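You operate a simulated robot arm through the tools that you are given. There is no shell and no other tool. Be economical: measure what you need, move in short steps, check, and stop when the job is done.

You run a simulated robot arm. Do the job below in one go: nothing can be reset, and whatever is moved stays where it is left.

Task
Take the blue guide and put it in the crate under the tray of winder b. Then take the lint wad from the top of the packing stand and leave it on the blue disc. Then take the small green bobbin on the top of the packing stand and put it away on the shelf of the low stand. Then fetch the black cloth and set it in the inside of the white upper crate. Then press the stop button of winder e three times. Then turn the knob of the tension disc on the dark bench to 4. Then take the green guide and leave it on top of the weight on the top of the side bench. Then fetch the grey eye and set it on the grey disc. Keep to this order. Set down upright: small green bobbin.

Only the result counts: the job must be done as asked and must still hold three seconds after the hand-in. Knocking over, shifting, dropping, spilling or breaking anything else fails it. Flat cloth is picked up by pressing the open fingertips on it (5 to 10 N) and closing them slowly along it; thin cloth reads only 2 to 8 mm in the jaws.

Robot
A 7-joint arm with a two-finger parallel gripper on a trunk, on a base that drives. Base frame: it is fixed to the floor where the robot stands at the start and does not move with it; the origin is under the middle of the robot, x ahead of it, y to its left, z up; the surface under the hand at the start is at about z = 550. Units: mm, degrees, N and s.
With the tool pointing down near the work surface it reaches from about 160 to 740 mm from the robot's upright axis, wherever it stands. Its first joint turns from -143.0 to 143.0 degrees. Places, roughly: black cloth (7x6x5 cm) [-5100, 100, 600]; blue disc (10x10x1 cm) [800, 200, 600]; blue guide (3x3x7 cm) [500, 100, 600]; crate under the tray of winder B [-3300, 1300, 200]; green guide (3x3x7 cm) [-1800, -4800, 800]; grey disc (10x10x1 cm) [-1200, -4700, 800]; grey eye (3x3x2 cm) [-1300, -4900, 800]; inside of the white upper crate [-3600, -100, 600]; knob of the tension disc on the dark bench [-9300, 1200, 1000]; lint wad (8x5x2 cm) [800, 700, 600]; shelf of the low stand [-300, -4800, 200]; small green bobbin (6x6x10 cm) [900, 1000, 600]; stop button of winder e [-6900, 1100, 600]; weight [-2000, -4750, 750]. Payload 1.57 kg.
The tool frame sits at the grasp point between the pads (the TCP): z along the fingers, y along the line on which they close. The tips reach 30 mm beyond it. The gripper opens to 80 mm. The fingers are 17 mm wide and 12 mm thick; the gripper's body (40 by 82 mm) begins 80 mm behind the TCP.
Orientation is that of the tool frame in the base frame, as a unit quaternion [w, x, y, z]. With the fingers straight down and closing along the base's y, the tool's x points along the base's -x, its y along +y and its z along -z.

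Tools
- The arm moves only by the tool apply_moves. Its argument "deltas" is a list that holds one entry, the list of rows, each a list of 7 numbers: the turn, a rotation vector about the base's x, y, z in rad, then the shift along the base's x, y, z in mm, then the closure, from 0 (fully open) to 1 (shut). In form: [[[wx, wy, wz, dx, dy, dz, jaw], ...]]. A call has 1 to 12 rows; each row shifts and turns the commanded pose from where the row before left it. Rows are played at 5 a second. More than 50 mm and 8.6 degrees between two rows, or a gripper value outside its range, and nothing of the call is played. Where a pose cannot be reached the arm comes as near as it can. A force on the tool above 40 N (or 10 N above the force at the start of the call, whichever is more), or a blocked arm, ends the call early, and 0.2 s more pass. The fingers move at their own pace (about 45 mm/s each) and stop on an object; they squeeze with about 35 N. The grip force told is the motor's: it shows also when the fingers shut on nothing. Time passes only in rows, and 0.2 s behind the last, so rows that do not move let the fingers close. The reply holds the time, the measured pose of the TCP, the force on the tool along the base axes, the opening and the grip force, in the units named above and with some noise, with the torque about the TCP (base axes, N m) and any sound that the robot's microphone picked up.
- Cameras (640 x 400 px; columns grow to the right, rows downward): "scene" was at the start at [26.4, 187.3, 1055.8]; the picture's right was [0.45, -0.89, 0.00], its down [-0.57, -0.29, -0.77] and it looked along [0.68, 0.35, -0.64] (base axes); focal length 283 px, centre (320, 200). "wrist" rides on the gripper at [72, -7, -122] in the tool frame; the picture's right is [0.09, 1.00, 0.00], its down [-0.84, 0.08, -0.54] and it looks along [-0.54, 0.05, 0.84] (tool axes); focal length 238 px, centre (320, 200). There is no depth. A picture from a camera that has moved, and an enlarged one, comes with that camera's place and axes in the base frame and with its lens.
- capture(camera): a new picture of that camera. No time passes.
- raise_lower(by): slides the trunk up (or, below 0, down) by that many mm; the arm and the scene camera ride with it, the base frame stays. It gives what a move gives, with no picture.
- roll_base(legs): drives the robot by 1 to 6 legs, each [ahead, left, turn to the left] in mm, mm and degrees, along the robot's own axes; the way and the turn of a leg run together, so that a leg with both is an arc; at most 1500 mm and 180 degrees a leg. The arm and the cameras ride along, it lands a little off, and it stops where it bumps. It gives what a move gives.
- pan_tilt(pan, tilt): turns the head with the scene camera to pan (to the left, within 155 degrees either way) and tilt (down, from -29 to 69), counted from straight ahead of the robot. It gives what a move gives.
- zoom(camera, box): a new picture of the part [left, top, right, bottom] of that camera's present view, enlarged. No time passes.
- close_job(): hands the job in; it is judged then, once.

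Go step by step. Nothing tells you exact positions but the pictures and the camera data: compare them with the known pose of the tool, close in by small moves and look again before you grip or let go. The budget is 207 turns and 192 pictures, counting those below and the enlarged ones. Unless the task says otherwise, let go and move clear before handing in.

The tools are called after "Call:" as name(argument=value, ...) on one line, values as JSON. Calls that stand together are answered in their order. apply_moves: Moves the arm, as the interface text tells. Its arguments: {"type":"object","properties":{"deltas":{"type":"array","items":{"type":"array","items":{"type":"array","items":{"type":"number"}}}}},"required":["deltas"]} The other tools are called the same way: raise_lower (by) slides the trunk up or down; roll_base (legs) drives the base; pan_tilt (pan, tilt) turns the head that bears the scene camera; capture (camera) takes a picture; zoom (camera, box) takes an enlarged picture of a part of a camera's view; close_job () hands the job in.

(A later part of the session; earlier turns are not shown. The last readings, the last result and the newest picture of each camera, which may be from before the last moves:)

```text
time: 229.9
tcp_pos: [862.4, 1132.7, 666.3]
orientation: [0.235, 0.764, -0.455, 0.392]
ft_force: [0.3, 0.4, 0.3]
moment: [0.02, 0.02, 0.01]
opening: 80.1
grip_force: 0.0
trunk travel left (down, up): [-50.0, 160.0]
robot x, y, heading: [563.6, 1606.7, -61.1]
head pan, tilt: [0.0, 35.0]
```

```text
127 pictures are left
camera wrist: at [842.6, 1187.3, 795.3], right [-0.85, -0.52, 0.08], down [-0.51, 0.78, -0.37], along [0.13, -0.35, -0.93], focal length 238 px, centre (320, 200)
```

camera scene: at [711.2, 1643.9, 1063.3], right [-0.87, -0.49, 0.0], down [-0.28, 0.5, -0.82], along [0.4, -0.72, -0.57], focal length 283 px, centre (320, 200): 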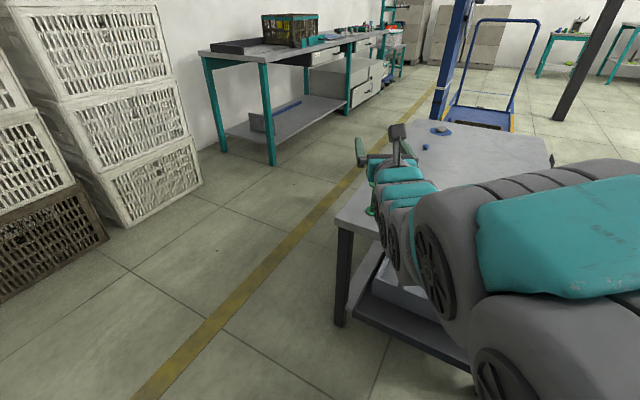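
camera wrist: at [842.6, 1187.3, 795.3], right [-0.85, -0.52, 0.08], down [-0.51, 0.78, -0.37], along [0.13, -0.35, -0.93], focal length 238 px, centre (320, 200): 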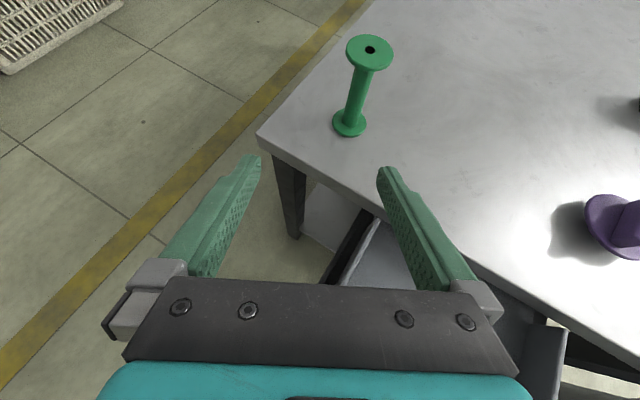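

Bobbin confirmed at [900.5, 984]. Lining up and approaching along the tool axis.

Call:
apply_moves(deltas=[[[0, 0, 0, 0, -39, -4, 0], [0, 0, 0, 0, -38, -4, 0], [0, 0, 0, 0, 0, 0, 0]]])

Call:
capture(camera="wrist")

```text
time: 230.7
tcp_pos: [862.0, 1054.2, 660.4]
orientation: [0.235, 0.764, -0.455, 0.392]
ft_force: [0.0, 0.6, -0.3]
moment: [-0.01, 0.04, 0.02]
opening: 80.0
grip_force: 0.1
trunk travel left (down, up): [-50.0, 160.0]
robot x, y, heading: [555.8, 1605.8, -60.6]
head pan, tilt: [0.0, 35.0]
```

```text
126 pictures are left
camera wrist: at [841.4, 1110.0, 788.9], right [-0.85, -0.52, 0.08], down [-0.51, 0.78, -0.36], along [0.13, -0.35, -0.93], focal length 238 px, centre (320, 200)
```

wrist: 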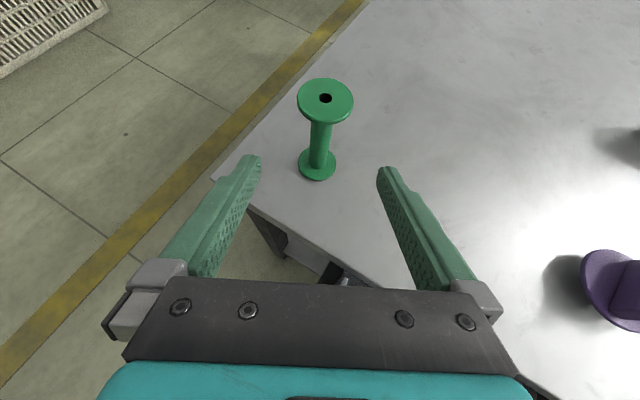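

Call:
apply_moves(deltas=[[[0, 0, 0, 11.5, -21, -18, 0], [0, 0, 0, 11.5, -21, -18, 0], [0, 0, 0, 11.5, -21, -18, 0], [0, 0, 0, 0, 0, 0, 0]]])

Call:
capture(camera="wrist")

```text
time: 231.7
tcp_pos: [894.6, 993.1, 603.8]
orientation: [0.235, 0.764, -0.454, 0.393]
ft_force: [-0.4, -0.1, -0.3]
moment: [0.02, -0.01, 0.01]
opening: 79.8
grip_force: 0.0
trunk travel left (down, up): [-50.0, 160.0]
robot x, y, heading: [563.2, 1608.5, -60.8]
head pan, tilt: [0.0, 35.0]
```

```text
125 pictures are left
camera wrist: at [875.3, 1048.5, 733.4], right [-0.85, -0.52, 0.08], down [-0.51, 0.78, -0.36], along [0.13, -0.35, -0.93], focal length 238 px, centre (320, 200)
```

wrist: 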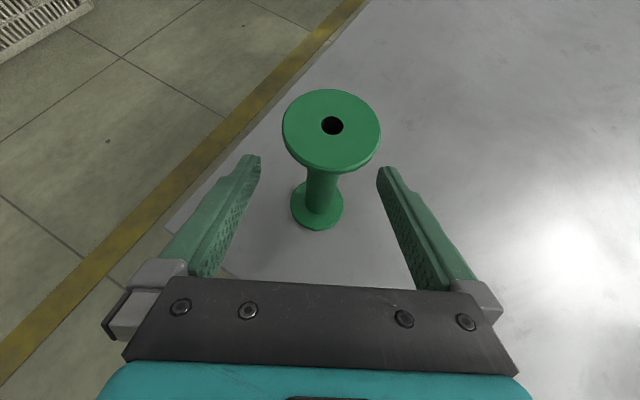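

The fingers straddle the shaft. Closing.

Call:
apply_moves(deltas=[[[0, 0, 0, 0, 0, 0, 0.3], [0, 0, 0, 0, 0, 0, 0.5], [0, 0, 0, 0, 0, 0, 0.65], [0, 0, 0, 0, 0, 0, 0.8], [0, 0, 0, 0, 0, 0, 1], [0, 0, 0, 0, 0, 0, 1], [0, 0, 0, 0, 0, 0, 1]]])

Call:
capture(camera="wrist")

```text
time: 233.3
tcp_pos: [895.3, 993.8, 604.5]
orientation: [0.235, 0.765, -0.455, 0.392]
ft_force: [-0.3, -0.2, 0.3]
moment: [0.04, -0.01, -0.03]
opening: 18.1
grip_force: 32.8
trunk travel left (down, up): [-50.0, 160.0]
robot x, y, heading: [558.1, 1606.0, -60.7]
head pan, tilt: [0.0, 35.0]
```

```text
124 pictures are left
camera wrist: at [875.2, 1048.5, 733.7], right [-0.85, -0.52, 0.08], down [-0.51, 0.78, -0.36], along [0.13, -0.35, -0.93], focal length 238 px, centre (320, 200)
```

wrist: 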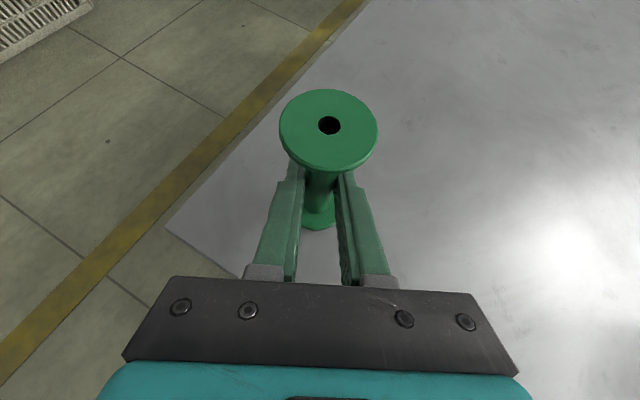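

Gripped at 18 mm. Lifting, retracting, then driving back around and south.

Call:
apply_moves(deltas=[[[0, 0, 0, 0, 0, 20, 1], [0, 0, 0, 0, 0, 40, 1], [0, 0, 0, 0, 0, 40, 1], [0, 0, 0, -15, 30, 30, 1], [0, 0, 0, -18, 36, 20, 1], [0, 0, 0, -18, 36, 20, 1], [0, 0, 0, -18, 36, 20, 1], [0, 0, 0, -18, 36, 10, 1], [0, 0, 0, 0, 0, 0, 1]]])

Call:
capture(camera="wrist")

Call:
roll_base(legs=[[-213, -13, 0], [-178, -301, 0], [0, 0, -29.2], [0, -320, 0]])

```text
time: 235.3
tcp_pos: [808.1, 1167.3, 803.3]
orientation: [0.234, 0.764, -0.454, 0.393]
ft_force: [0.2, 1.2, 0.0]
moment: [-0.01, -0.03, -0.01]
opening: 18.1
grip_force: 32.8
trunk travel left (down, up): [-50.0, 160.0]
robot x, y, heading: [561.3, 1604.3, -60.8]
head pan, tilt: [0.0, 35.0]
```

```text
123 pictures are left
camera wrist: at [789.0, 1221.8, 932.8], right [-0.85, -0.52, 0.08], down [-0.51, 0.78, -0.36], along [0.13, -0.35, -0.93], focal length 238 px, centre (320, 200)
```

wrist: 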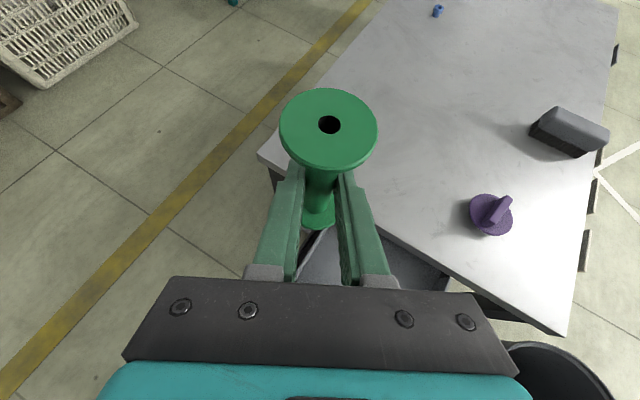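

```text
time: 242.0
tcp_pos: [-222.8, 1294.8, 803.3]
orientation: [-0.326, -0.623, 0.635, -0.319]
ft_force: [-0.6, 0.1, 0.1]
moment: [0.02, -0.03, -0.02]
opening: 18.0
grip_force: 32.5
trunk travel left (down, up): [-50.0, 160.0]
robot x, y, heading: [-221.5, 1798.1, -90.6]
head pan, tilt: [0.0, 35.0]
```

Call:
roll_base(legs=[[0, 5, 0.6], [1400, 0, 0]])

Call:
pan_tilt(pan=0, tilt=25)

Call:
capture(camera="scene")

```text
time: 249.2
tcp_pos: [-246.1, -100.8, 803.8]
orientation: [-0.331, -0.616, 0.641, -0.316]
ft_force: [0.4, 0.1, -0.6]
moment: [0.06, -0.01, 0.04]
opening: 18.2
grip_force: 32.6
trunk travel left (down, up): [-50.0, 160.0]
robot x, y, heading: [-234.4, 404.9, -91.2]
head pan, tilt: [0.0, 35.0]
```

```text
time: 250.0
tcp_pos: [-245.6, -101.7, 803.9]
orientation: [-0.33, -0.616, 0.641, -0.316]
ft_force: [-0.2, -0.2, -1.0]
moment: [0.0, 0.01, 0.03]
opening: 18.1
grip_force: 33.1
trunk travel left (down, up): [-50.0, 160.0]
robot x, y, heading: [-235.8, 402.7, -91.4]
head pan, tilt: [0.0, 25.0]
```

```text
122 pictures are left
camera scene: at [-85.1, 355.0, 979.0], right [-1.0, 0.03, 0.0], down [0.01, 0.42, -0.91], along [-0.03, -0.91, -0.42], focal length 283 px, centre (320, 200)
```

scene: 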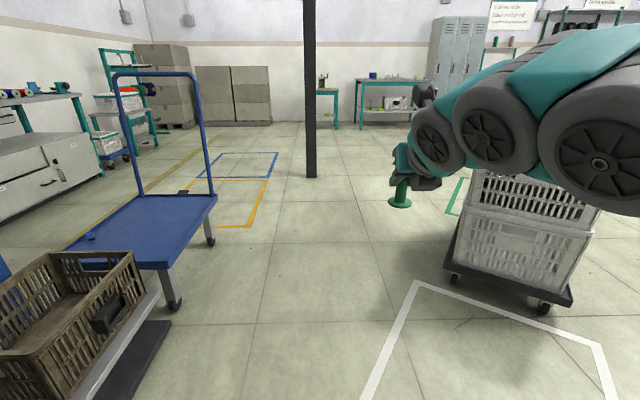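

Call:
roll_base(legs=[[0, 0, 1.3], [1303, -195, 0], [1400, -90, 0], [1000, 250, 0]])

Call:
pan_tilt(pan=0, tilt=25)

Call:
capture(camera="scene")

Call:
pan_tilt(pan=-40, tilt=25)

Call:
capture(camera="scene")

```text
time: 268.6
tcp_pos: [-336.1, -3835.3, 803.3]
orientation: [-0.329, -0.619, 0.638, -0.318]
ft_force: [0.0, 0.0, -0.2]
moment: [-0.01, 0.04, 0.01]
opening: 18.1
grip_force: 32.6
trunk travel left (down, up): [-50.0, 160.0]
robot x, y, heading: [-330.7, -3330.2, -91.0]
head pan, tilt: [0.0, 25.0]
```

```text
time: 269.2
tcp_pos: [-336.4, -3836.6, 802.9]
orientation: [-0.329, -0.619, 0.639, -0.317]
ft_force: [-0.8, 0.0, -1.6]
moment: [0.0, 0.05, 0.03]
opening: 18.2
grip_force: 32.5
trunk travel left (down, up): [-50.0, 160.0]
robot x, y, heading: [-330.3, -3328.3, -91.1]
head pan, tilt: [0.0, 25.0]
```

```text
121 pictures are left
camera scene: at [-179.8, -3377.2, 979.1], right [-1.0, 0.02, 0.0], down [0.01, 0.42, -0.91], along [-0.02, -0.91, -0.42], focal length 283 px, centre (320, 200)
```

scene: 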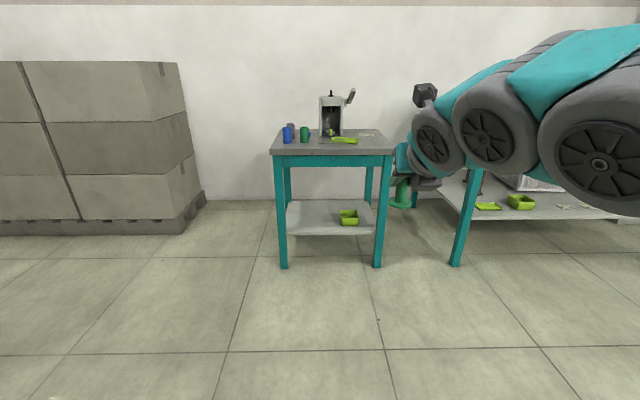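

```text
time: 270.2
tcp_pos: [-336.7, -3834.6, 803.5]
orientation: [-0.329, -0.619, 0.638, -0.318]
ft_force: [0.5, 0.5, -1.0]
moment: [-0.01, -0.01, 0.01]
opening: 18.1
grip_force: 32.3
trunk travel left (down, up): [-50.0, 160.0]
robot x, y, heading: [-330.3, -3331.3, -91.1]
head pan, tilt: [-40.0, 25.0]
```

```text
120 pictures are left
camera scene: at [-238.5, -3354.6, 979.1], right [-0.75, 0.66, 0.0], down [0.28, 0.32, -0.91], along [-0.59, -0.68, -0.42], focal length 283 px, centre (320, 200)
```

scene: 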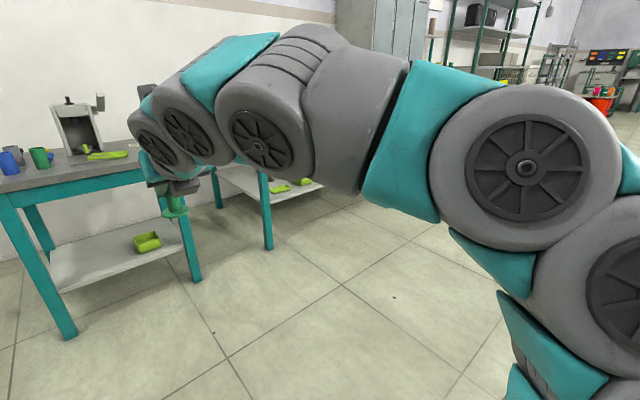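

The low stand: front y≈-4620, shelf z≈210, x -520…-10, lime box at [-374, -4808]. I'll test in free space how low the arm can go with this pitch.

Call:
raise_lower(by=-50)

Call:
apply_moves(deltas=[[[0, 0, 0, 0, -20, -45, 1], [0, 0, 0, 0, -20, -45, 1], [0, 0, 0, 0, -20, -45, 1], [0, 0, 0, 0, -20, -45, 1], [0, 0, 0, 0, -20, -45, 1], [0, 0, 0, 0, -20, -45, 1], [0, 0, 0, 0, -20, -45, 1], [0, 0, 0, 0, -20, -45, 1], [0, 0, 0, 0, -20, -45, 1], [0, 0, 0, 0, -20, -40, 1], [0, 0, 0, 0, 0, 0, 1]]])

```text
time: 271.2
tcp_pos: [-335.7, -3834.2, 752.8]
orientation: [-0.328, -0.62, 0.638, -0.318]
ft_force: [-0.1, 0.2, 0.7]
moment: [0.01, -0.01, -0.02]
opening: 18.2
grip_force: 32.4
trunk travel left (down, up): [0.0, 210.0]
robot x, y, heading: [-327.4, -3331.6, -90.9]
head pan, tilt: [-40.0, 25.0]
```

```text
time: 273.6
tcp_pos: [-333.3, -4035.2, 309.1]
orientation: [-0.328, -0.619, 0.638, -0.318]
ft_force: [0.2, 0.4, -0.1]
moment: [0.01, -0.03, 0.01]
opening: 18.1
grip_force: 32.3
trunk travel left (down, up): [0.0, 210.0]
robot x, y, heading: [-329.6, -3331.3, -90.8]
head pan, tilt: [-40.0, 25.0]
```

Reaches fine. I'll raise and pull back a bit, then drive toward the stand with the bobbin aligned at x≈-170.

Call:
apply_moves(deltas=[[[0, 0, 0, 0, 30, 15, 1], [0, 0, 0, 0, 30, 15, 1], [0, 0, 0, 0, 30, 10, 1], [0, 0, 0, 0, 0, 0, 1]]])

Call:
roll_base(legs=[[0, 0, 0.9], [450, 163, 0]])

Call:
capture(camera="wrist")

Call:
pan_tilt(pan=-10, tilt=35)

Call:
capture(camera="scene")

```text
time: 274.6
tcp_pos: [-337.6, -3959.0, 352.0]
orientation: [-0.339, -0.615, 0.633, -0.325]
ft_force: [0.7, -0.3, -0.4]
moment: [-0.01, 0.05, -0.02]
opening: 17.9
grip_force: 32.3
out of reach, approached as far as the arm can: row 3
trunk travel left (down, up): [0.0, 210.0]
robot x, y, heading: [-332.7, -3331.3, -90.9]
head pan, tilt: [-40.0, 25.0]
```

```text
time: 277.8
tcp_pos: [-161.5, -4409.9, 352.2]
orientation: [-0.336, -0.621, 0.627, -0.328]
ft_force: [-1.0, -1.0, 0.2]
moment: [0.04, 0.03, -0.01]
opening: 18.2
grip_force: 33.1
trunk travel left (down, up): [0.0, 210.0]
robot x, y, heading: [-168.3, -3779.6, -89.8]
head pan, tilt: [-40.0, 25.0]
```

```text
119 pictures are left
camera wrist: at [-152.0, -4346.8, 479.0], right [-1.0, -0.04, 0.08], down [-0.07, 0.92, -0.39], along [-0.06, -0.39, -0.92], focal length 238 px, centre (320, 200)
```

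wrist: 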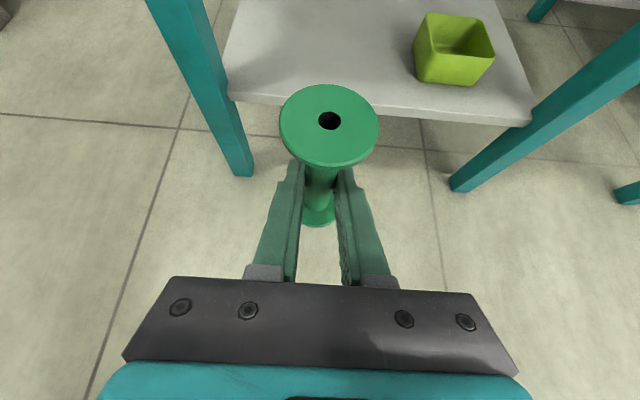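

```text
time: 278.7
tcp_pos: [-160.9, -4408.3, 349.6]
orientation: [-0.336, -0.621, 0.627, -0.328]
ft_force: [0.0, -1.0, -0.1]
moment: [0.01, 0.02, -0.03]
opening: 18.2
grip_force: 33.1
trunk travel left (down, up): [0.0, 210.0]
robot x, y, heading: [-168.3, -3781.7, -89.9]
head pan, tilt: [-10.0, 35.0]
```

```text
118 pictures are left
camera scene: at [-31.2, -3818.6, 913.3], right [-0.99, 0.17, 0.0], down [0.1, 0.56, -0.82], along [-0.14, -0.81, -0.57], focal length 283 px, centre (320, 200)
```

scene: 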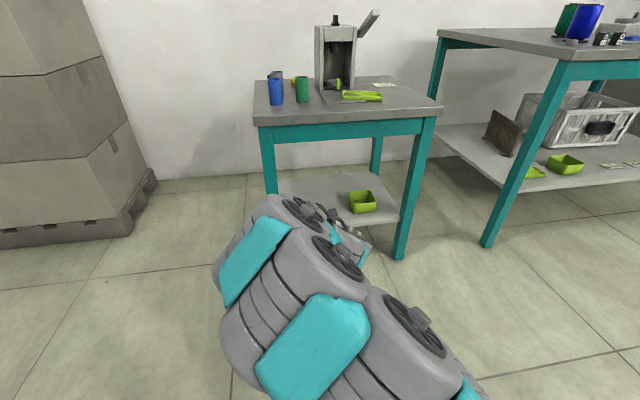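

Shelf front edge at y≈-4611, bobbin lined up at x≈-161 clear of legs and the lime box. Drive 200 mm further in, then correct the slight pitch change.

Call:
roll_base(legs=[[200, 0, 0]])

Call:
apply_moves(deltas=[[[0.0144, 0, 0, 0, -30, -10, 1], [0.0144, 0, 0, 0, -30, -10, 1], [0, 0, 0, 0, -25, -10, 1], [0, 0, 0, 0, 0, -20, 1], [0, 0, 0, 0, 0, 0, 1]]])

Call:
capture(camera="wrist")

Call:
capture(camera="scene")

```text
time: 280.3
tcp_pos: [-159.7, -4608.7, 351.9]
orientation: [-0.336, -0.622, 0.626, -0.329]
ft_force: [-0.4, 0.9, 0.3]
moment: [0.0, -0.01, 0.0]
opening: 17.9
grip_force: 32.9
trunk travel left (down, up): [0.0, 210.0]
robot x, y, heading: [-167.7, -3977.0, -89.7]
head pan, tilt: [-10.0, 35.0]
```

```text
time: 281.5
tcp_pos: [-160.9, -4693.2, 300.7]
orientation: [-0.326, -0.627, 0.631, -0.319]
ft_force: [0.3, 0.1, -1.6]
moment: [-0.01, 0.03, -0.04]
opening: 18.0
grip_force: 32.6
trunk travel left (down, up): [0.0, 210.0]
robot x, y, heading: [-163.3, -3979.9, -89.7]
head pan, tilt: [-10.0, 35.0]
```

```text
117 pictures are left
camera wrist: at [-150.7, -4634.4, 430.5], right [-1.0, -0.04, 0.08], down [-0.07, 0.93, -0.36], along [-0.06, -0.37, -0.93], focal length 238 px, centre (320, 200)
```

wrist: 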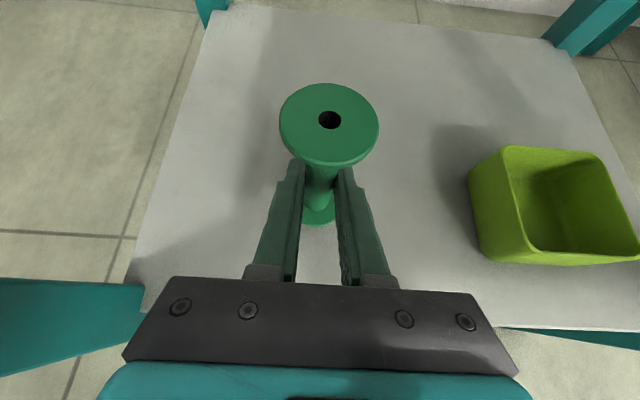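

```text
116 pictures are left
camera scene: at [-30.2, -4017.3, 913.3], right [-0.99, 0.17, 0.0], down [0.1, 0.57, -0.82], along [-0.14, -0.81, -0.57], focal length 283 px, centre (320, 200)
```

scene: 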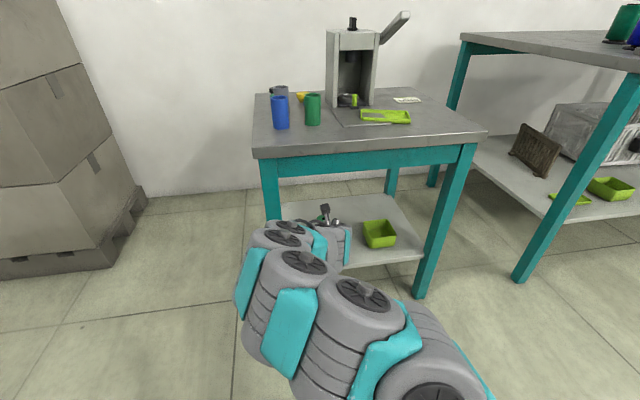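

Bobbin is above the shelf, upright again (pitch restored). Lowering to contact.

Call:
apply_moves(deltas=[[[0, 0, 0, 0, 0, -15, 1], [0, 0, 0, 0, 0, -10, 1], [0, 0, 0, 0, 0, -4, 1], [0, 0, 0, 0, 0, -4, 1], [0, 0, 0, 0, 0, 0, 1]]])

```text
time: 282.7
tcp_pos: [-159.5, -4693.0, 270.7]
orientation: [-0.327, -0.626, 0.631, -0.32]
ft_force: [-2.0, -5.3, 26.9]
moment: [-0.46, -0.03, -0.03]
opening: 18.0
grip_force: 33.0
trunk travel left (down, up): [0.0, 210.0]
robot x, y, heading: [-165.6, -3979.3, -89.5]
head pan, tilt: [-10.0, 35.0]
```

Contact. Relieve, open fully, and back out along the tool axis.

Call:
apply_moves(deltas=[[[0, 0, 0, 0, 0, 2, 1], [0, 0, 0, 0, 0, 0, 0.6], [0, 0, 0, 0, 0, 0, 0.3], [0, 0, 0, 0, 0, 0, 0], [0, 0, 0, 0, 0, 0, 0], [0, 0, 0, 0, 0, 0, 0]]])

Call:
capture(camera="wrist")

```text
time: 284.1
tcp_pos: [-159.5, -4693.5, 269.3]
orientation: [-0.326, -0.627, 0.631, -0.319]
ft_force: [0.2, 0.1, 0.6]
moment: [0.02, 0.0, 0.03]
opening: 80.0
grip_force: 0.1
trunk travel left (down, up): [0.0, 210.0]
robot x, y, heading: [-166.3, -3977.2, -89.7]
head pan, tilt: [-10.0, 35.0]
```

```text
115 pictures are left
camera wrist: at [-150.9, -4634.6, 399.3], right [-1.0, -0.04, 0.08], down [-0.07, 0.93, -0.36], along [-0.06, -0.37, -0.93], focal length 238 px, centre (320, 200)
```

wrist: 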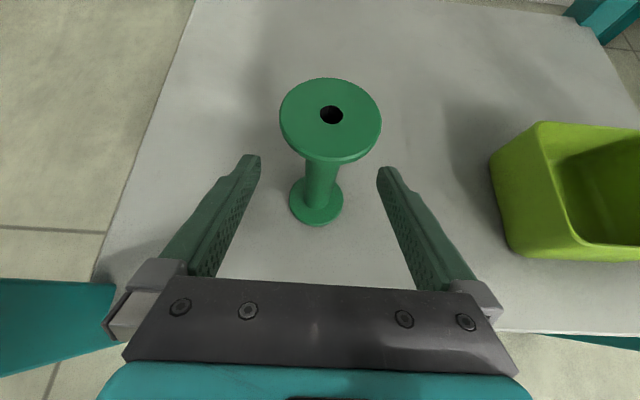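

Call:
apply_moves(deltas=[[[0, 0, 0, 0, 16, 11, 0], [0, 0, 0, 0, 20, 14, 0], [0, 0, 0, 0, 20, 14, 0], [0, 0, 0, 0, 20, 14, 0], [0, 0, 0, 0, 0, 0, 0]]])

Call:
roll_base(legs=[[-400, 0, 0]])

Call:
capture(camera="wrist")

Call:
pan_tilt(pan=0, tilt=25)

Call:
capture(camera="scene")

```text
time: 285.3
tcp_pos: [-159.9, -4616.2, 323.7]
orientation: [-0.326, -0.627, 0.631, -0.319]
ft_force: [0.6, -0.6, -0.5]
moment: [-0.06, 0.02, -0.04]
opening: 79.9
grip_force: 0.1
trunk travel left (down, up): [0.0, 210.0]
robot x, y, heading: [-166.7, -3978.9, -89.8]
head pan, tilt: [-10.0, 35.0]
```

```text
time: 287.8
tcp_pos: [-162.5, -4224.5, 324.5]
orientation: [-0.327, -0.626, 0.632, -0.319]
ft_force: [-0.4, 0.2, 0.1]
moment: [0.01, -0.04, -0.02]
opening: 80.1
grip_force: 0.0
trunk travel left (down, up): [0.0, 210.0]
robot x, y, heading: [-169.1, -3586.3, -90.1]
head pan, tilt: [-10.0, 35.0]
```

```text
114 pictures are left
camera wrist: at [-153.7, -4166.4, 453.6], right [-1.0, -0.04, 0.08], down [-0.07, 0.93, -0.36], along [-0.06, -0.37, -0.93], focal length 238 px, centre (320, 200)
```

wrist: 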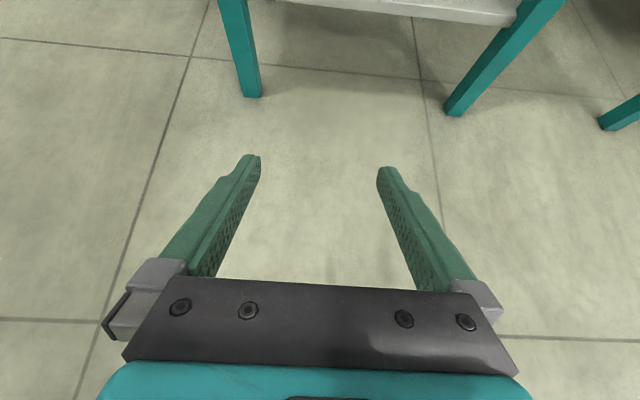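

```text
time: 288.5
tcp_pos: [-162.3, -4224.7, 322.8]
orientation: [-0.327, -0.626, 0.632, -0.319]
ft_force: [0.4, -0.2, 0.0]
moment: [-0.02, -0.02, 0.01]
opening: 80.1
grip_force: 0.1
trunk travel left (down, up): [0.0, 210.0]
robot x, y, heading: [-170.3, -3588.2, -90.0]
head pan, tilt: [0.0, 25.0]
```

```text
113 pictures are left
camera scene: at [-16.3, -3631.6, 929.0], right [-1.0, 0.0, 0.0], down [0.0, 0.42, -0.91], along [0.0, -0.91, -0.42], focal length 283 px, centre (320, 200)
```

scene: 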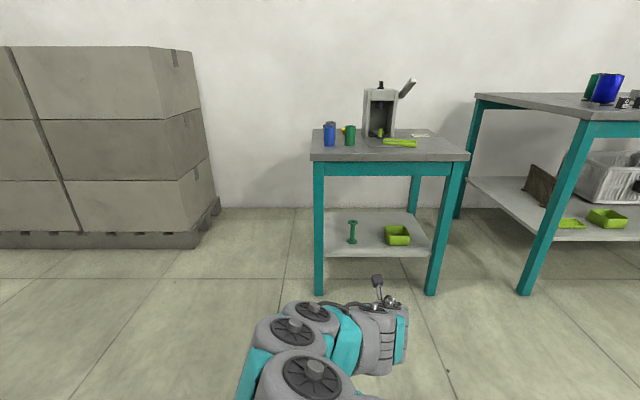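

The bobbin stands upright on the shelf. Now restore the arm to its normal tool-down posture and head for the black cloth around [-5100, 100].

Call:
apply_moves(deltas=[[[0.136, 0, 0, 0, 25, 40, 0], [0.136, 0, 0, 0, 25, 40, 0], [0.136, 0, 0, 0, 25, 40, 0], [0.136, 0, 0, 0, 25, 40, 0], [0.136, 0, 0, 0, 25, 40, 0], [0.136, 0, 0, 0, 25, 40, 0], [0.134, 0, 0, 0, 25, 40, 0], [0, 0, 0, 0, 25, 40, 0], [0, 0, 0, 0, 25, 40, 0], [0, 0, 0, 0, 25, 40, 0], [0, 0, 0, 0, 20, 0, 1], [0, 0, 0, 0, 0, 0, 1]]])

Call:
raise_lower(by=150)

Call:
apply_moves(deltas=[[[0, 0, -0.143, 0, 0, 0, 1], [0, 0, -0.143, 0, 0, 0, 1], [0, 0, -0.143, 0, 0, 0, 1], [0, 0, -0.143, 0, 0, 0, 1], [0, 0, -0.143, 0, 0, 0, 1], [0, 0, -0.143, 0, 0, 0, 1], [0, 0, -0.143, 0, 0, 0, 1], [0, 0, -0.143, 0, 0, 0, 1], [0, 0, -0.143, 0, 0, 0, 1], [0, 0, -0.143, 0, 0, 0, 1], [0, 0, -0.143, 0, 0, 0, 1], [0, 0, 0, 0, 0, 0, 1]]])

Call:
apply_moves(deltas=[[[0, 0, -0.143, 0, 0, 0, 1], [0, 0, -0.143, 0, 0, 0, 1], [0, 0, -0.143, 0, 0, 0, 1], [0, 0, -0.143, 0, 0, 0, 1], [0, 0, -0.143, 0, 0, 0, 1], [0, 0, -0.143, 0, 0, 0, 1], [0, 0, -0.143, 0, 0, 0, 1], [0, 0, -0.143, 0, 0, 0, 1], [0, 0, -0.143, 0, 0, 0, 1], [0, 0, -0.143, 0, 0, 0, 1], [0, 0, -0.142, 0, 0, 0, 1], [0, 0, 0, 0, 0, 0, 1]]])

Call:
roll_base(legs=[[0, 0, -90], [865, -644, 0], [865, -644, 0]])

```text
time: 291.1
tcp_pos: [-161.8, -3952.7, 679.1]
orientation: [-0.005, -0.706, 0.708, 0.004]
ft_force: [0.4, 0.8, 0.5]
moment: [0.01, 0.02, -0.02]
opening: 28.1
grip_force: 0.4
out of reach, approached as far as the arm can: row 9, 10
trunk travel left (down, up): [0.0, 210.0]
robot x, y, heading: [-166.4, -3588.0, -89.8]
head pan, tilt: [0.0, 25.0]
```

```text
time: 292.8
tcp_pos: [-163.5, -3953.3, 829.4]
orientation: [-0.004, -0.706, 0.709, 0.005]
ft_force: [0.8, 0.8, -0.7]
moment: [0.02, 0.0, -0.01]
opening: 0.0
grip_force: 21.6
trunk travel left (down, up): [-150.0, 60.0]
robot x, y, heading: [-163.2, -3587.8, -90.0]
head pan, tilt: [0.0, 25.0]
```

```text
time: 295.4
tcp_pos: [-163.7, -3952.3, 826.4]
orientation: [0.001, 0.004, 1.0, 0.007]
ft_force: [-0.4, 0.0, 0.1]
moment: [0.04, -0.02, -0.01]
opening: 0.1
grip_force: 20.4
out of reach, approached as far as the arm can: row 9
trunk travel left (down, up): [-150.0, 60.0]
robot x, y, heading: [-168.4, -3588.4, -90.0]
head pan, tilt: [0.0, 25.0]
```

```text
time: 298.0
tcp_pos: [-162.1, -3952.2, 826.8]
orientation: [0.005, 0.709, 0.705, 0.005]
ft_force: [-0.3, -0.4, 0.1]
moment: [0.03, 0.0, -0.01]
opening: 0.2
grip_force: 20.9
trunk travel left (down, up): [-150.0, 60.0]
robot x, y, heading: [-164.4, -3589.4, -89.8]
head pan, tilt: [0.0, 25.0]
```

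```text
time: 312.5
tcp_pos: [-2263.2, -2329.4, 825.9]
orientation: [0.006, 1.0, 0.003, 0.0]
ft_force: [-1.2, 0.3, 1.2]
moment: [0.02, -0.04, 0.0]
opening: 0.2
grip_force: 21.2
trunk travel left (down, up): [-150.0, 60.0]
robot x, y, heading: [-1897.2, -2322.3, -179.3]
head pan, tilt: [0.0, 25.0]
```

Call:
roll_base(legs=[[0, 0, -0.7], [0, -1045, 0], [1120, -90, 0]])

Call:
pan_tilt(pan=-20, tilt=15)

Call:
capture(camera="scene")

Call:
pan_tilt(pan=5, tilt=20)

Call:
capture(camera="scene")

```text
time: 323.6
tcp_pos: [-3393.8, -1167.6, 826.0]
orientation: [0.007, 1.0, -0.016, 0.0]
ft_force: [-0.2, -0.2, 0.7]
moment: [0.01, 0.01, 0.0]
opening: 0.0
grip_force: 21.3
trunk travel left (down, up): [-150.0, 60.0]
robot x, y, heading: [-3031.2, -1167.3, 178.4]
head pan, tilt: [0.0, 25.0]
```

```text
time: 324.4
tcp_pos: [-3393.9, -1166.3, 826.3]
orientation: [0.007, 1.0, -0.015, 0.0]
ft_force: [0.2, 0.1, -0.5]
moment: [0.01, 0.0, 0.0]
opening: 0.0
grip_force: 21.3
trunk travel left (down, up): [-150.0, 60.0]
robot x, y, heading: [-3027.1, -1172.9, 178.7]
head pan, tilt: [-20.0, 15.0]
```

```text
112 pictures are left
camera scene: at [-3069.7, -1289.5, 1095.3], right [0.36, 0.93, 0.0], down [0.24, -0.09, -0.97], along [-0.9, 0.35, -0.26], focal length 283 px, centre (320, 200)
```

scene: 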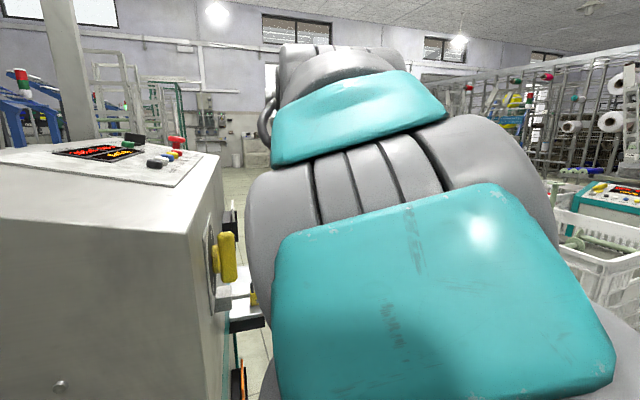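

```text
time: 325.3
tcp_pos: [-3394.2, -1166.2, 827.6]
orientation: [0.007, 1.0, -0.016, 0.0]
ft_force: [0.1, 0.1, 0.4]
moment: [0.0, 0.04, -0.04]
opening: 0.1
grip_force: 21.4
trunk travel left (down, up): [-150.0, 60.0]
robot x, y, heading: [-3028.8, -1171.7, 178.5]
head pan, tilt: [5.0, 20.0]
```

```text
111 pictures are left
camera scene: at [-3075.6, -1329.3, 1087.2], right [-0.06, 1.0, 0.0], down [0.34, 0.02, -0.94], along [-0.94, -0.06, -0.34], focal length 283 px, centre (320, 200)
```

scene: 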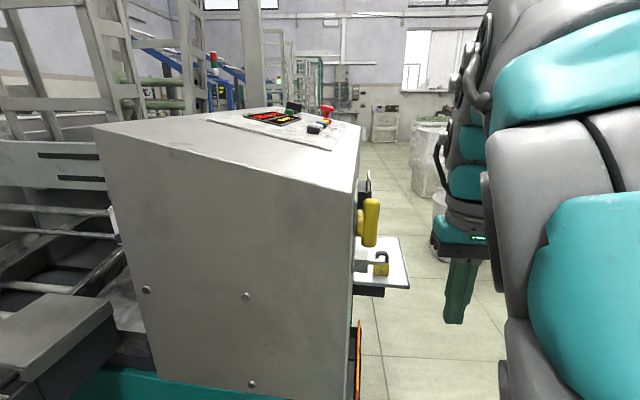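

The arm blocks the view to the right. I'll move into the lane's mouth and turn to heading 0, so the camera mast is on the stack side.

Call:
roll_base(legs=[[110, -370, 0], [0, 0, -178.5]])

Call:
pan_tilt(pan=150, tilt=15)

Call:
capture(camera="scene")

Call:
pan_tilt(pan=110, tilt=20)

Call:
capture(camera="scene")

```text
time: 334.9
tcp_pos: [-2769.9, -767.6, 826.9]
orientation: [0.0, -0.029, 1.0, 0.007]
ft_force: [0.3, 0.2, -0.6]
moment: [-0.06, -0.01, 0.02]
opening: 0.0
grip_force: 20.9
trunk travel left (down, up): [-150.0, 60.0]
robot x, y, heading: [-3132.1, -800.1, 3.9]
head pan, tilt: [5.0, 20.0]
```

```text
time: 337.2
tcp_pos: [-2769.3, -768.2, 826.2]
orientation: [0.0, -0.03, 1.0, 0.008]
ft_force: [-0.8, -0.9, 0.4]
moment: [0.0, -0.01, -0.02]
opening: 0.1
grip_force: 21.4
trunk travel left (down, up): [-150.0, 60.0]
robot x, y, heading: [-3133.1, -793.7, 3.7]
head pan, tilt: [150.0, 15.0]
```

```text
110 pictures are left
camera scene: at [-3276.9, -609.8, 1095.3], right [0.44, 0.9, 0.0], down [0.23, -0.11, -0.97], along [-0.87, 0.43, -0.26], focal length 283 px, centre (320, 200)
```

scene: 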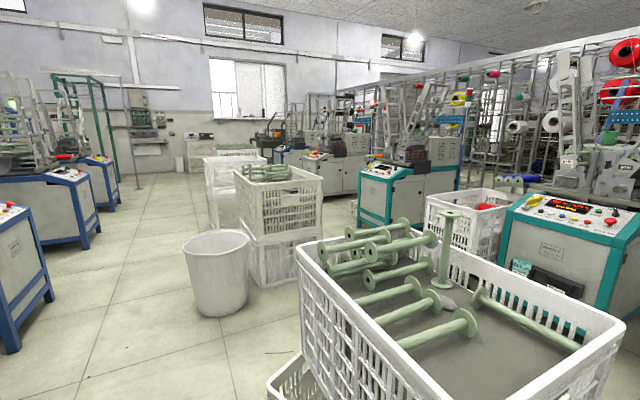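

```text
time: 338.3
tcp_pos: [-2771.6, -769.0, 827.1]
orientation: [0.0, -0.03, 1.0, 0.007]
ft_force: [-0.5, 0.7, -0.9]
moment: [0.02, 0.01, 0.03]
opening: 0.1
grip_force: 21.7
trunk travel left (down, up): [-150.0, 60.0]
robot x, y, heading: [-3136.9, -796.1, 3.6]
head pan, tilt: [110.0, 20.0]
```

```text
109 pictures are left
camera scene: at [-3230.7, -565.9, 1087.2], right [0.91, 0.4, 0.0], down [0.14, -0.31, -0.94], along [-0.38, 0.86, -0.34], focal length 283 px, centre (320, 200)
```

scene: 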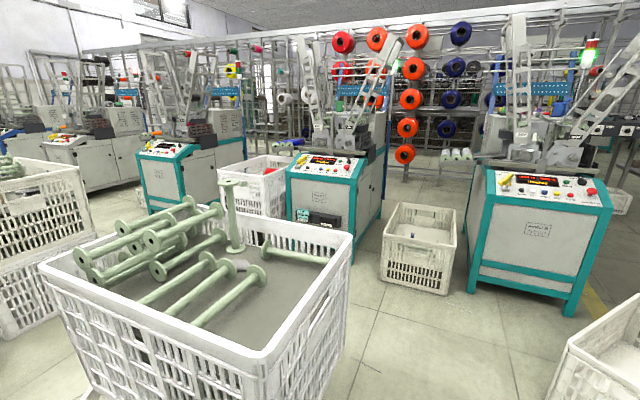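

Call:
pan_tilt(pan=150, tilt=15)

Call:
zoom(camera="scene", box=[170, 110, 410, 260])

```text
time: 339.3
tcp_pos: [-2770.3, -767.5, 826.2]
orientation: [0.0, -0.031, 1.0, 0.007]
ft_force: [1.0, -0.1, -0.1]
moment: [0.0, 0.02, 0.0]
opening: 0.0
grip_force: 21.0
trunk travel left (down, up): [-150.0, 60.0]
robot x, y, heading: [-3133.8, -796.5, 3.8]
head pan, tilt: [150.0, 15.0]
```

```text
2.67 times, centred on (290, 185) of scene
camera zoom: at [-3276.9, -609.8, 1095.3], right [0.44, 0.9, 0.0], down [0.23, -0.11, -0.97], along [-0.87, 0.43, -0.26], focal length 754 px, centre (400, 240)
```

zoom: 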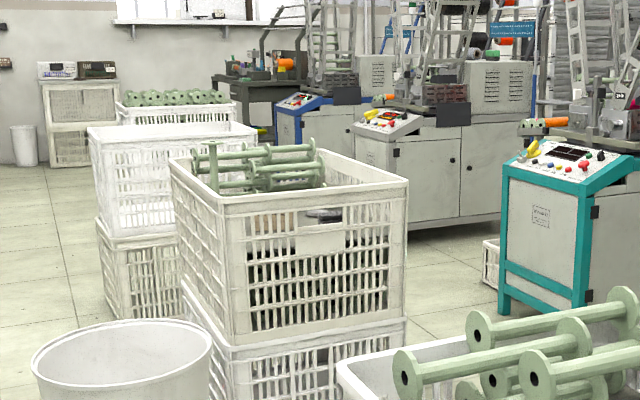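

The black cloth is visible inside the upper crate of the second stack (~[-5130, 100], rim z≈700); the white upper crate (stack 1) spans x -4073…-3445, y -300…140. I'll back west along the lane and look into the gap between the stacks.

Call:
roll_base(legs=[[0, 0, -3.8], [-800, -30, 0]])

Call:
pan_tilt(pan=140, tilt=35)

Call:
capture(camera="scene")

Call:
pan_tilt(pan=90, tilt=45)

Call:
capture(camera="scene")

```text
time: 344.0
tcp_pos: [-3562.0, -822.0, 826.5]
orientation: [0.0, 0.0, 1.0, 0.007]
ft_force: [0.8, -0.3, 0.0]
moment: [-0.03, -0.02, 0.02]
opening: 0.3
grip_force: 21.9
trunk travel left (down, up): [-150.0, 60.0]
robot x, y, heading: [-3926.7, -831.7, 0.6]
head pan, tilt: [150.0, 15.0]
```

```text
time: 344.9
tcp_pos: [-3562.3, -821.0, 826.0]
orientation: [0.0, -0.001, 1.0, 0.008]
ft_force: [-1.0, 0.1, 0.2]
moment: [-0.02, 0.0, -0.01]
opening: 0.1
grip_force: 21.8
trunk travel left (down, up): [-150.0, 60.0]
robot x, y, heading: [-3927.9, -830.6, 0.6]
head pan, tilt: [140.0, 35.0]
```

```text
107 pictures are left
camera scene: at [-4045.7, -624.7, 1063.4], right [0.64, 0.77, 0.0], down [0.44, -0.36, -0.82], along [-0.63, 0.52, -0.57], focal length 283 px, centre (320, 200)
```

scene: 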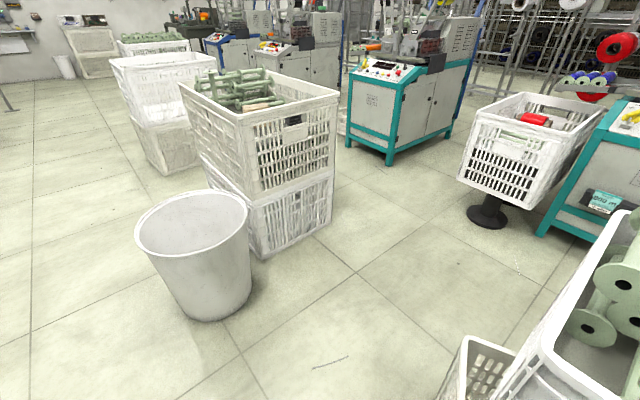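

```text
time: 346.1
tcp_pos: [-3561.6, -822.6, 825.5]
orientation: [0.001, -0.001, 1.0, 0.007]
ft_force: [0.1, -0.4, 0.2]
moment: [-0.02, -0.01, 0.0]
opening: 0.0
grip_force: 21.3
trunk travel left (down, up): [-150.0, 60.0]
robot x, y, heading: [-3925.8, -830.0, 0.4]
head pan, tilt: [90.0, 45.0]
```

```text
106 pictures are left
camera scene: at [-3978.5, -599.4, 1048.5], right [1.0, 0.01, 0.0], down [0.01, -0.71, -0.71], along [-0.01, 0.71, -0.71], focal length 283 px, centre (320, 200)
```

scene: 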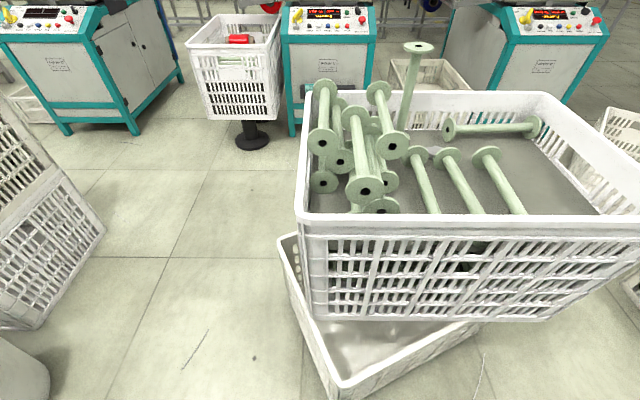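

The gap (x -4112…-5000) is enterable at x≈-4450, between the drum at [-4960,-550] and the lower crate. Driving in and facing the second stack.

Call:
roll_base(legs=[[-530, 85, 0], [0, 0, 89.5], [790, 60, 0], [0, 0, 90]])

Call:
pan_tilt(pan=-10, tilt=35)

Call:
capture(camera="scene")

Call:
capture(camera="wrist")

```text
time: 360.6
tcp_pos: [-4878.1, 32.7, 826.0]
orientation: [0.006, 1.0, -0.007, 0.0]
ft_force: [-0.3, 0.7, 1.8]
moment: [0.04, 0.02, 0.01]
opening: 0.1
grip_force: 21.3
trunk travel left (down, up): [-150.0, 60.0]
robot x, y, heading: [-4513.8, 36.4, 179.6]
head pan, tilt: [90.0, 45.0]
```

```text
time: 362.4
tcp_pos: [-4877.0, 33.6, 825.3]
orientation: [0.007, 1.0, -0.006, -0.001]
ft_force: [-0.4, 0.8, 0.2]
moment: [0.0, -0.01, -0.02]
opening: 0.0
grip_force: 21.1
trunk travel left (down, up): [-150.0, 60.0]
robot x, y, heading: [-4510.1, 36.1, 179.5]
head pan, tilt: [-10.0, 35.0]
```

```text
105 pictures are left
camera scene: at [-4550.3, -100.6, 1063.3], right [0.18, 0.98, 0.0], down [0.56, -0.1, -0.82], along [-0.81, 0.15, -0.57], focal length 283 px, centre (320, 200)
```

scene: 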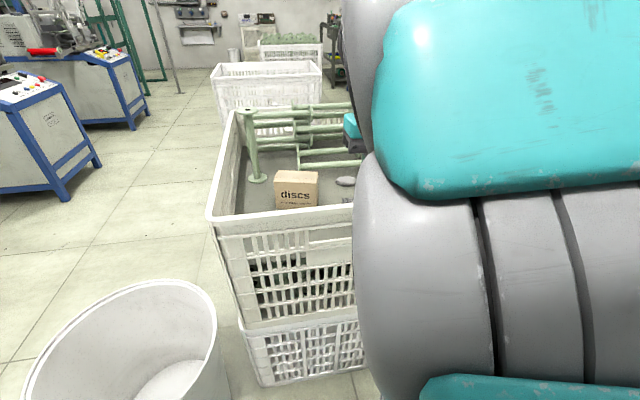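

```text
104 pictures are left
camera wrist: at [-4805.2, 41.5, 948.1], right [0.08, -1.0, 0.01], down [-0.84, -0.06, 0.54], along [-0.54, -0.06, -0.84], focal length 238 px, centre (320, 200)
```

wrist: 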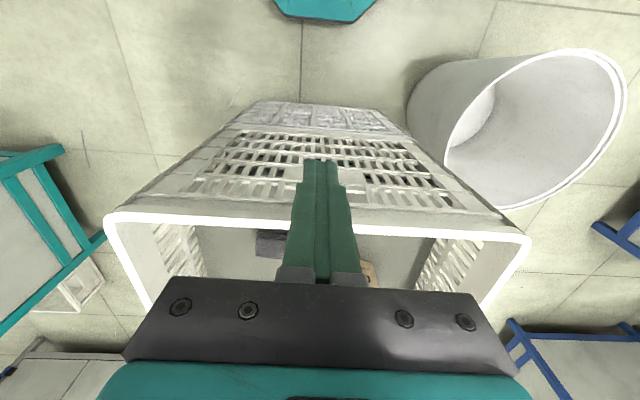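

The dark cloth piece is just behind the near wall. Moving over it for a closer look.

Call:
apply_moves(deltas=[[[0, 0, 0, -36, 16, 0, 0], [0, 0, 0, -36, 16, 0, 0], [0, 0, 0, -36, 16, 0, 0], [0, 0, 0, -36, 16, 0, 0], [0, 0, 0, -36, 10, 0, 0], [0, 0, 0, 0, 0, 0, 0]]])

Call:
capture(camera="wrist")

```text
time: 363.8
tcp_pos: [-5045.3, 103.8, 790.7]
orientation: [0.007, 1.0, -0.007, -0.001]
ft_force: [0.1, -0.3, -0.6]
moment: [0.02, 0.02, -0.04]
opening: 80.3
grip_force: 0.0
out of reach, approached as far as the arm can: row 2, 3, 4, 5
trunk travel left (down, up): [-150.0, 60.0]
robot x, y, heading: [-4512.9, 31.4, 179.8]
head pan, tilt: [-10.0, 35.0]
```

```text
103 pictures are left
camera wrist: at [-4971.7, 112.7, 912.2], right [0.08, -1.0, 0.01], down [-0.84, -0.06, 0.55], along [-0.54, -0.05, -0.84], focal length 238 px, centre (320, 200)
```

wrist: 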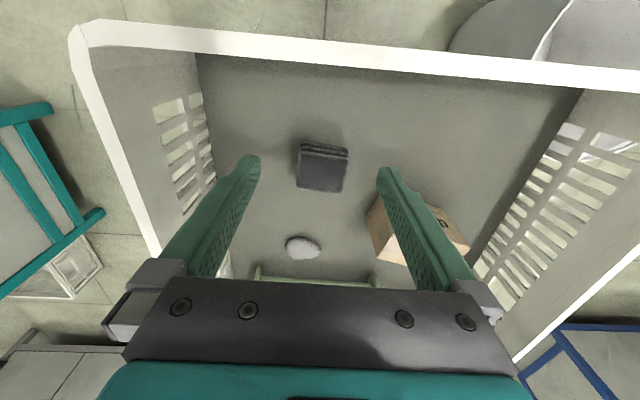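

Call:
zoom(camera="wrist", box=[270, 120, 380, 210])

```text
4.44 times, centred on (325, 165) of wrist
camera zoom: at [-4971.7, 112.7, 912.2], right [0.08, -1.0, 0.01], down [-0.84, -0.06, 0.55], along [-0.54, -0.05, -0.84], focal length 1059 px, centre (298, 356)
```

zoom: 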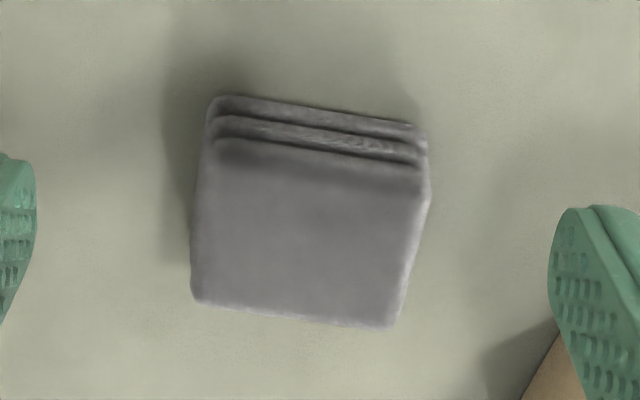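

It is a folded bundle ~70 mm along y, 60 mm along x, turned about 8°. I'll rotate the tool ~82° to close across the 60 mm side and move over it.

Call:
apply_moves(deltas=[[[0, 0, 0.1431, -6, -1, -2, 0], [0, 0, 0.1431, -6, -1, -3, 0], [0, 0, 0.1431, -8, -1, -3, 0], [0, 0, 0.1431, -8, -1, -3, 0], [0, 0, 0.1431, -9, -1, -4, 0], [0, 0, 0.1431, -9, -1, -4, 0], [0, 0, 0.1431, -9, -1, -4, 0], [0, 0, 0.1431, -9, -1, -4, 0], [0, 0, 0.1431, -9, -1, -4, 0], [0, 0, 0.1431, -9, -1, -4, 0], [0, 0, 0, 0, 0, 0, 0]]])

Call:
capture(camera="wrist")

```text
time: 366.2
tcp_pos: [-5120.4, 94.0, 742.6]
orientation: [0.004, 0.759, 0.652, 0.004]
ft_force: [0.7, -0.5, -0.1]
moment: [0.0, 0.03, -0.03]
opening: 80.2
grip_force: 0.1
out of reach, approached as far as the arm can: row 3, 5, 7, 9
trunk travel left (down, up): [-150.0, 60.0]
robot x, y, heading: [-4513.3, 32.7, 179.7]
head pan, tilt: [-10.0, 35.0]
```

```text
101 pictures are left
camera wrist: at [-5115.7, 167.5, 864.4], right [1.0, -0.06, 0.01], down [-0.05, -0.84, 0.54], along [-0.02, -0.54, -0.84], focal length 238 px, centre (320, 200)
```

wrist: 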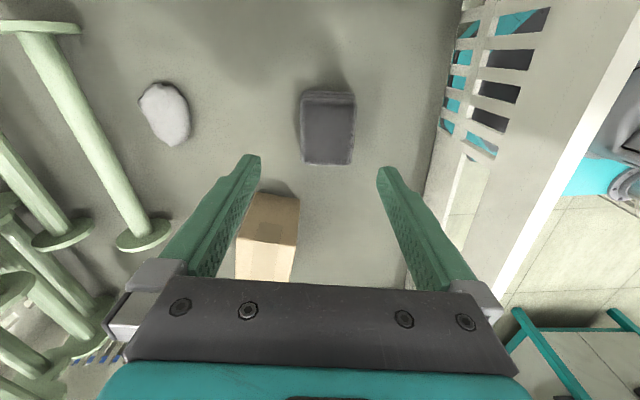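

Triangulation puts the bundle at [-5109, 96], top z≈620–630. Descending partway and re-checking.

Call:
apply_moves(deltas=[[[0, 0, 0, 4, 1, -25, 0], [0, 0, 0, 4, 1, -25, 0], [0, 0, 0, 4, 0, -25, 0], [0, 0, 0, 0, 0, 0, 0]]])

Call:
capture(camera="wrist")

```text
time: 367.2
tcp_pos: [-5108.6, 95.1, 670.9]
orientation: [0.006, 0.758, 0.652, 0.004]
ft_force: [-0.4, 0.7, 0.3]
moment: [0.0, 0.0, -0.04]
opening: 79.9
grip_force: 0.1
trunk travel left (down, up): [-150.0, 60.0]
robot x, y, heading: [-4512.4, 37.6, 179.8]
head pan, tilt: [-10.0, 35.0]
```

```text
100 pictures are left
camera wrist: at [-5105.0, 169.7, 791.8], right [1.0, -0.06, 0.01], down [-0.06, -0.84, 0.54], along [-0.02, -0.54, -0.84], focal length 238 px, centre (320, 200)
```

wrist: 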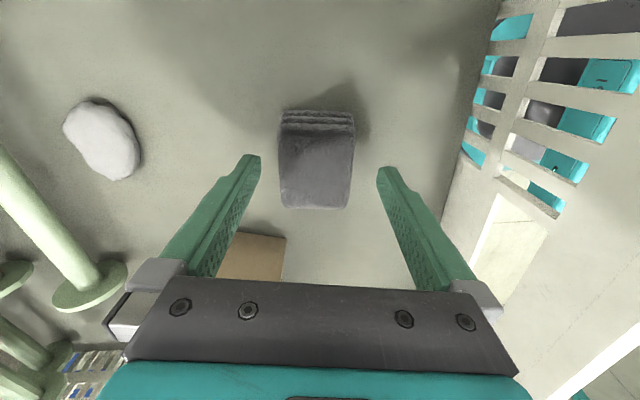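

Call:
apply_moves(deltas=[[[0, 0, 0, 0, 0, -20, 0], [0, 0, 0, 0, 0, -20, 0], [0, 0, 0, 0, 0, -8, 0], [0, 0, 0, 0, 0, -5, 0], [0, 0, 0, 0, 0, 0, 0]]])

Call:
capture(camera="wrist")

```text
time: 368.0
tcp_pos: [-5111.1, 96.0, 630.5]
orientation: [0.0, 0.758, 0.652, -0.001]
ft_force: [3.3, 1.7, 23.7]
moment: [-0.01, 0.19, -0.18]
opening: 76.4
grip_force: 0.1
trunk travel left (down, up): [-150.0, 60.0]
robot x, y, heading: [-4512.9, 34.8, 179.6]
head pan, tilt: [-10.0, 35.0]
stopped in row 3: the force on the tool passed its limit at 48 N (the readings are from after the stop); the commanded pose is now the measured one
```

```text
99 pictures are left
camera wrist: at [-5105.2, 170.2, 751.9], right [1.0, -0.06, 0.0], down [-0.05, -0.84, 0.54], along [-0.03, -0.54, -0.84], focal length 238 px, centre (320, 200)
```

wrist: 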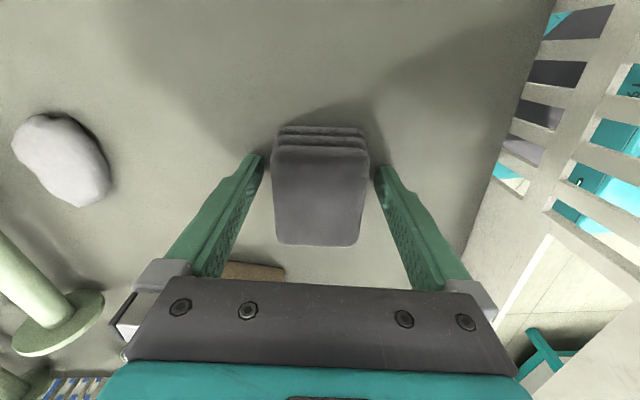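

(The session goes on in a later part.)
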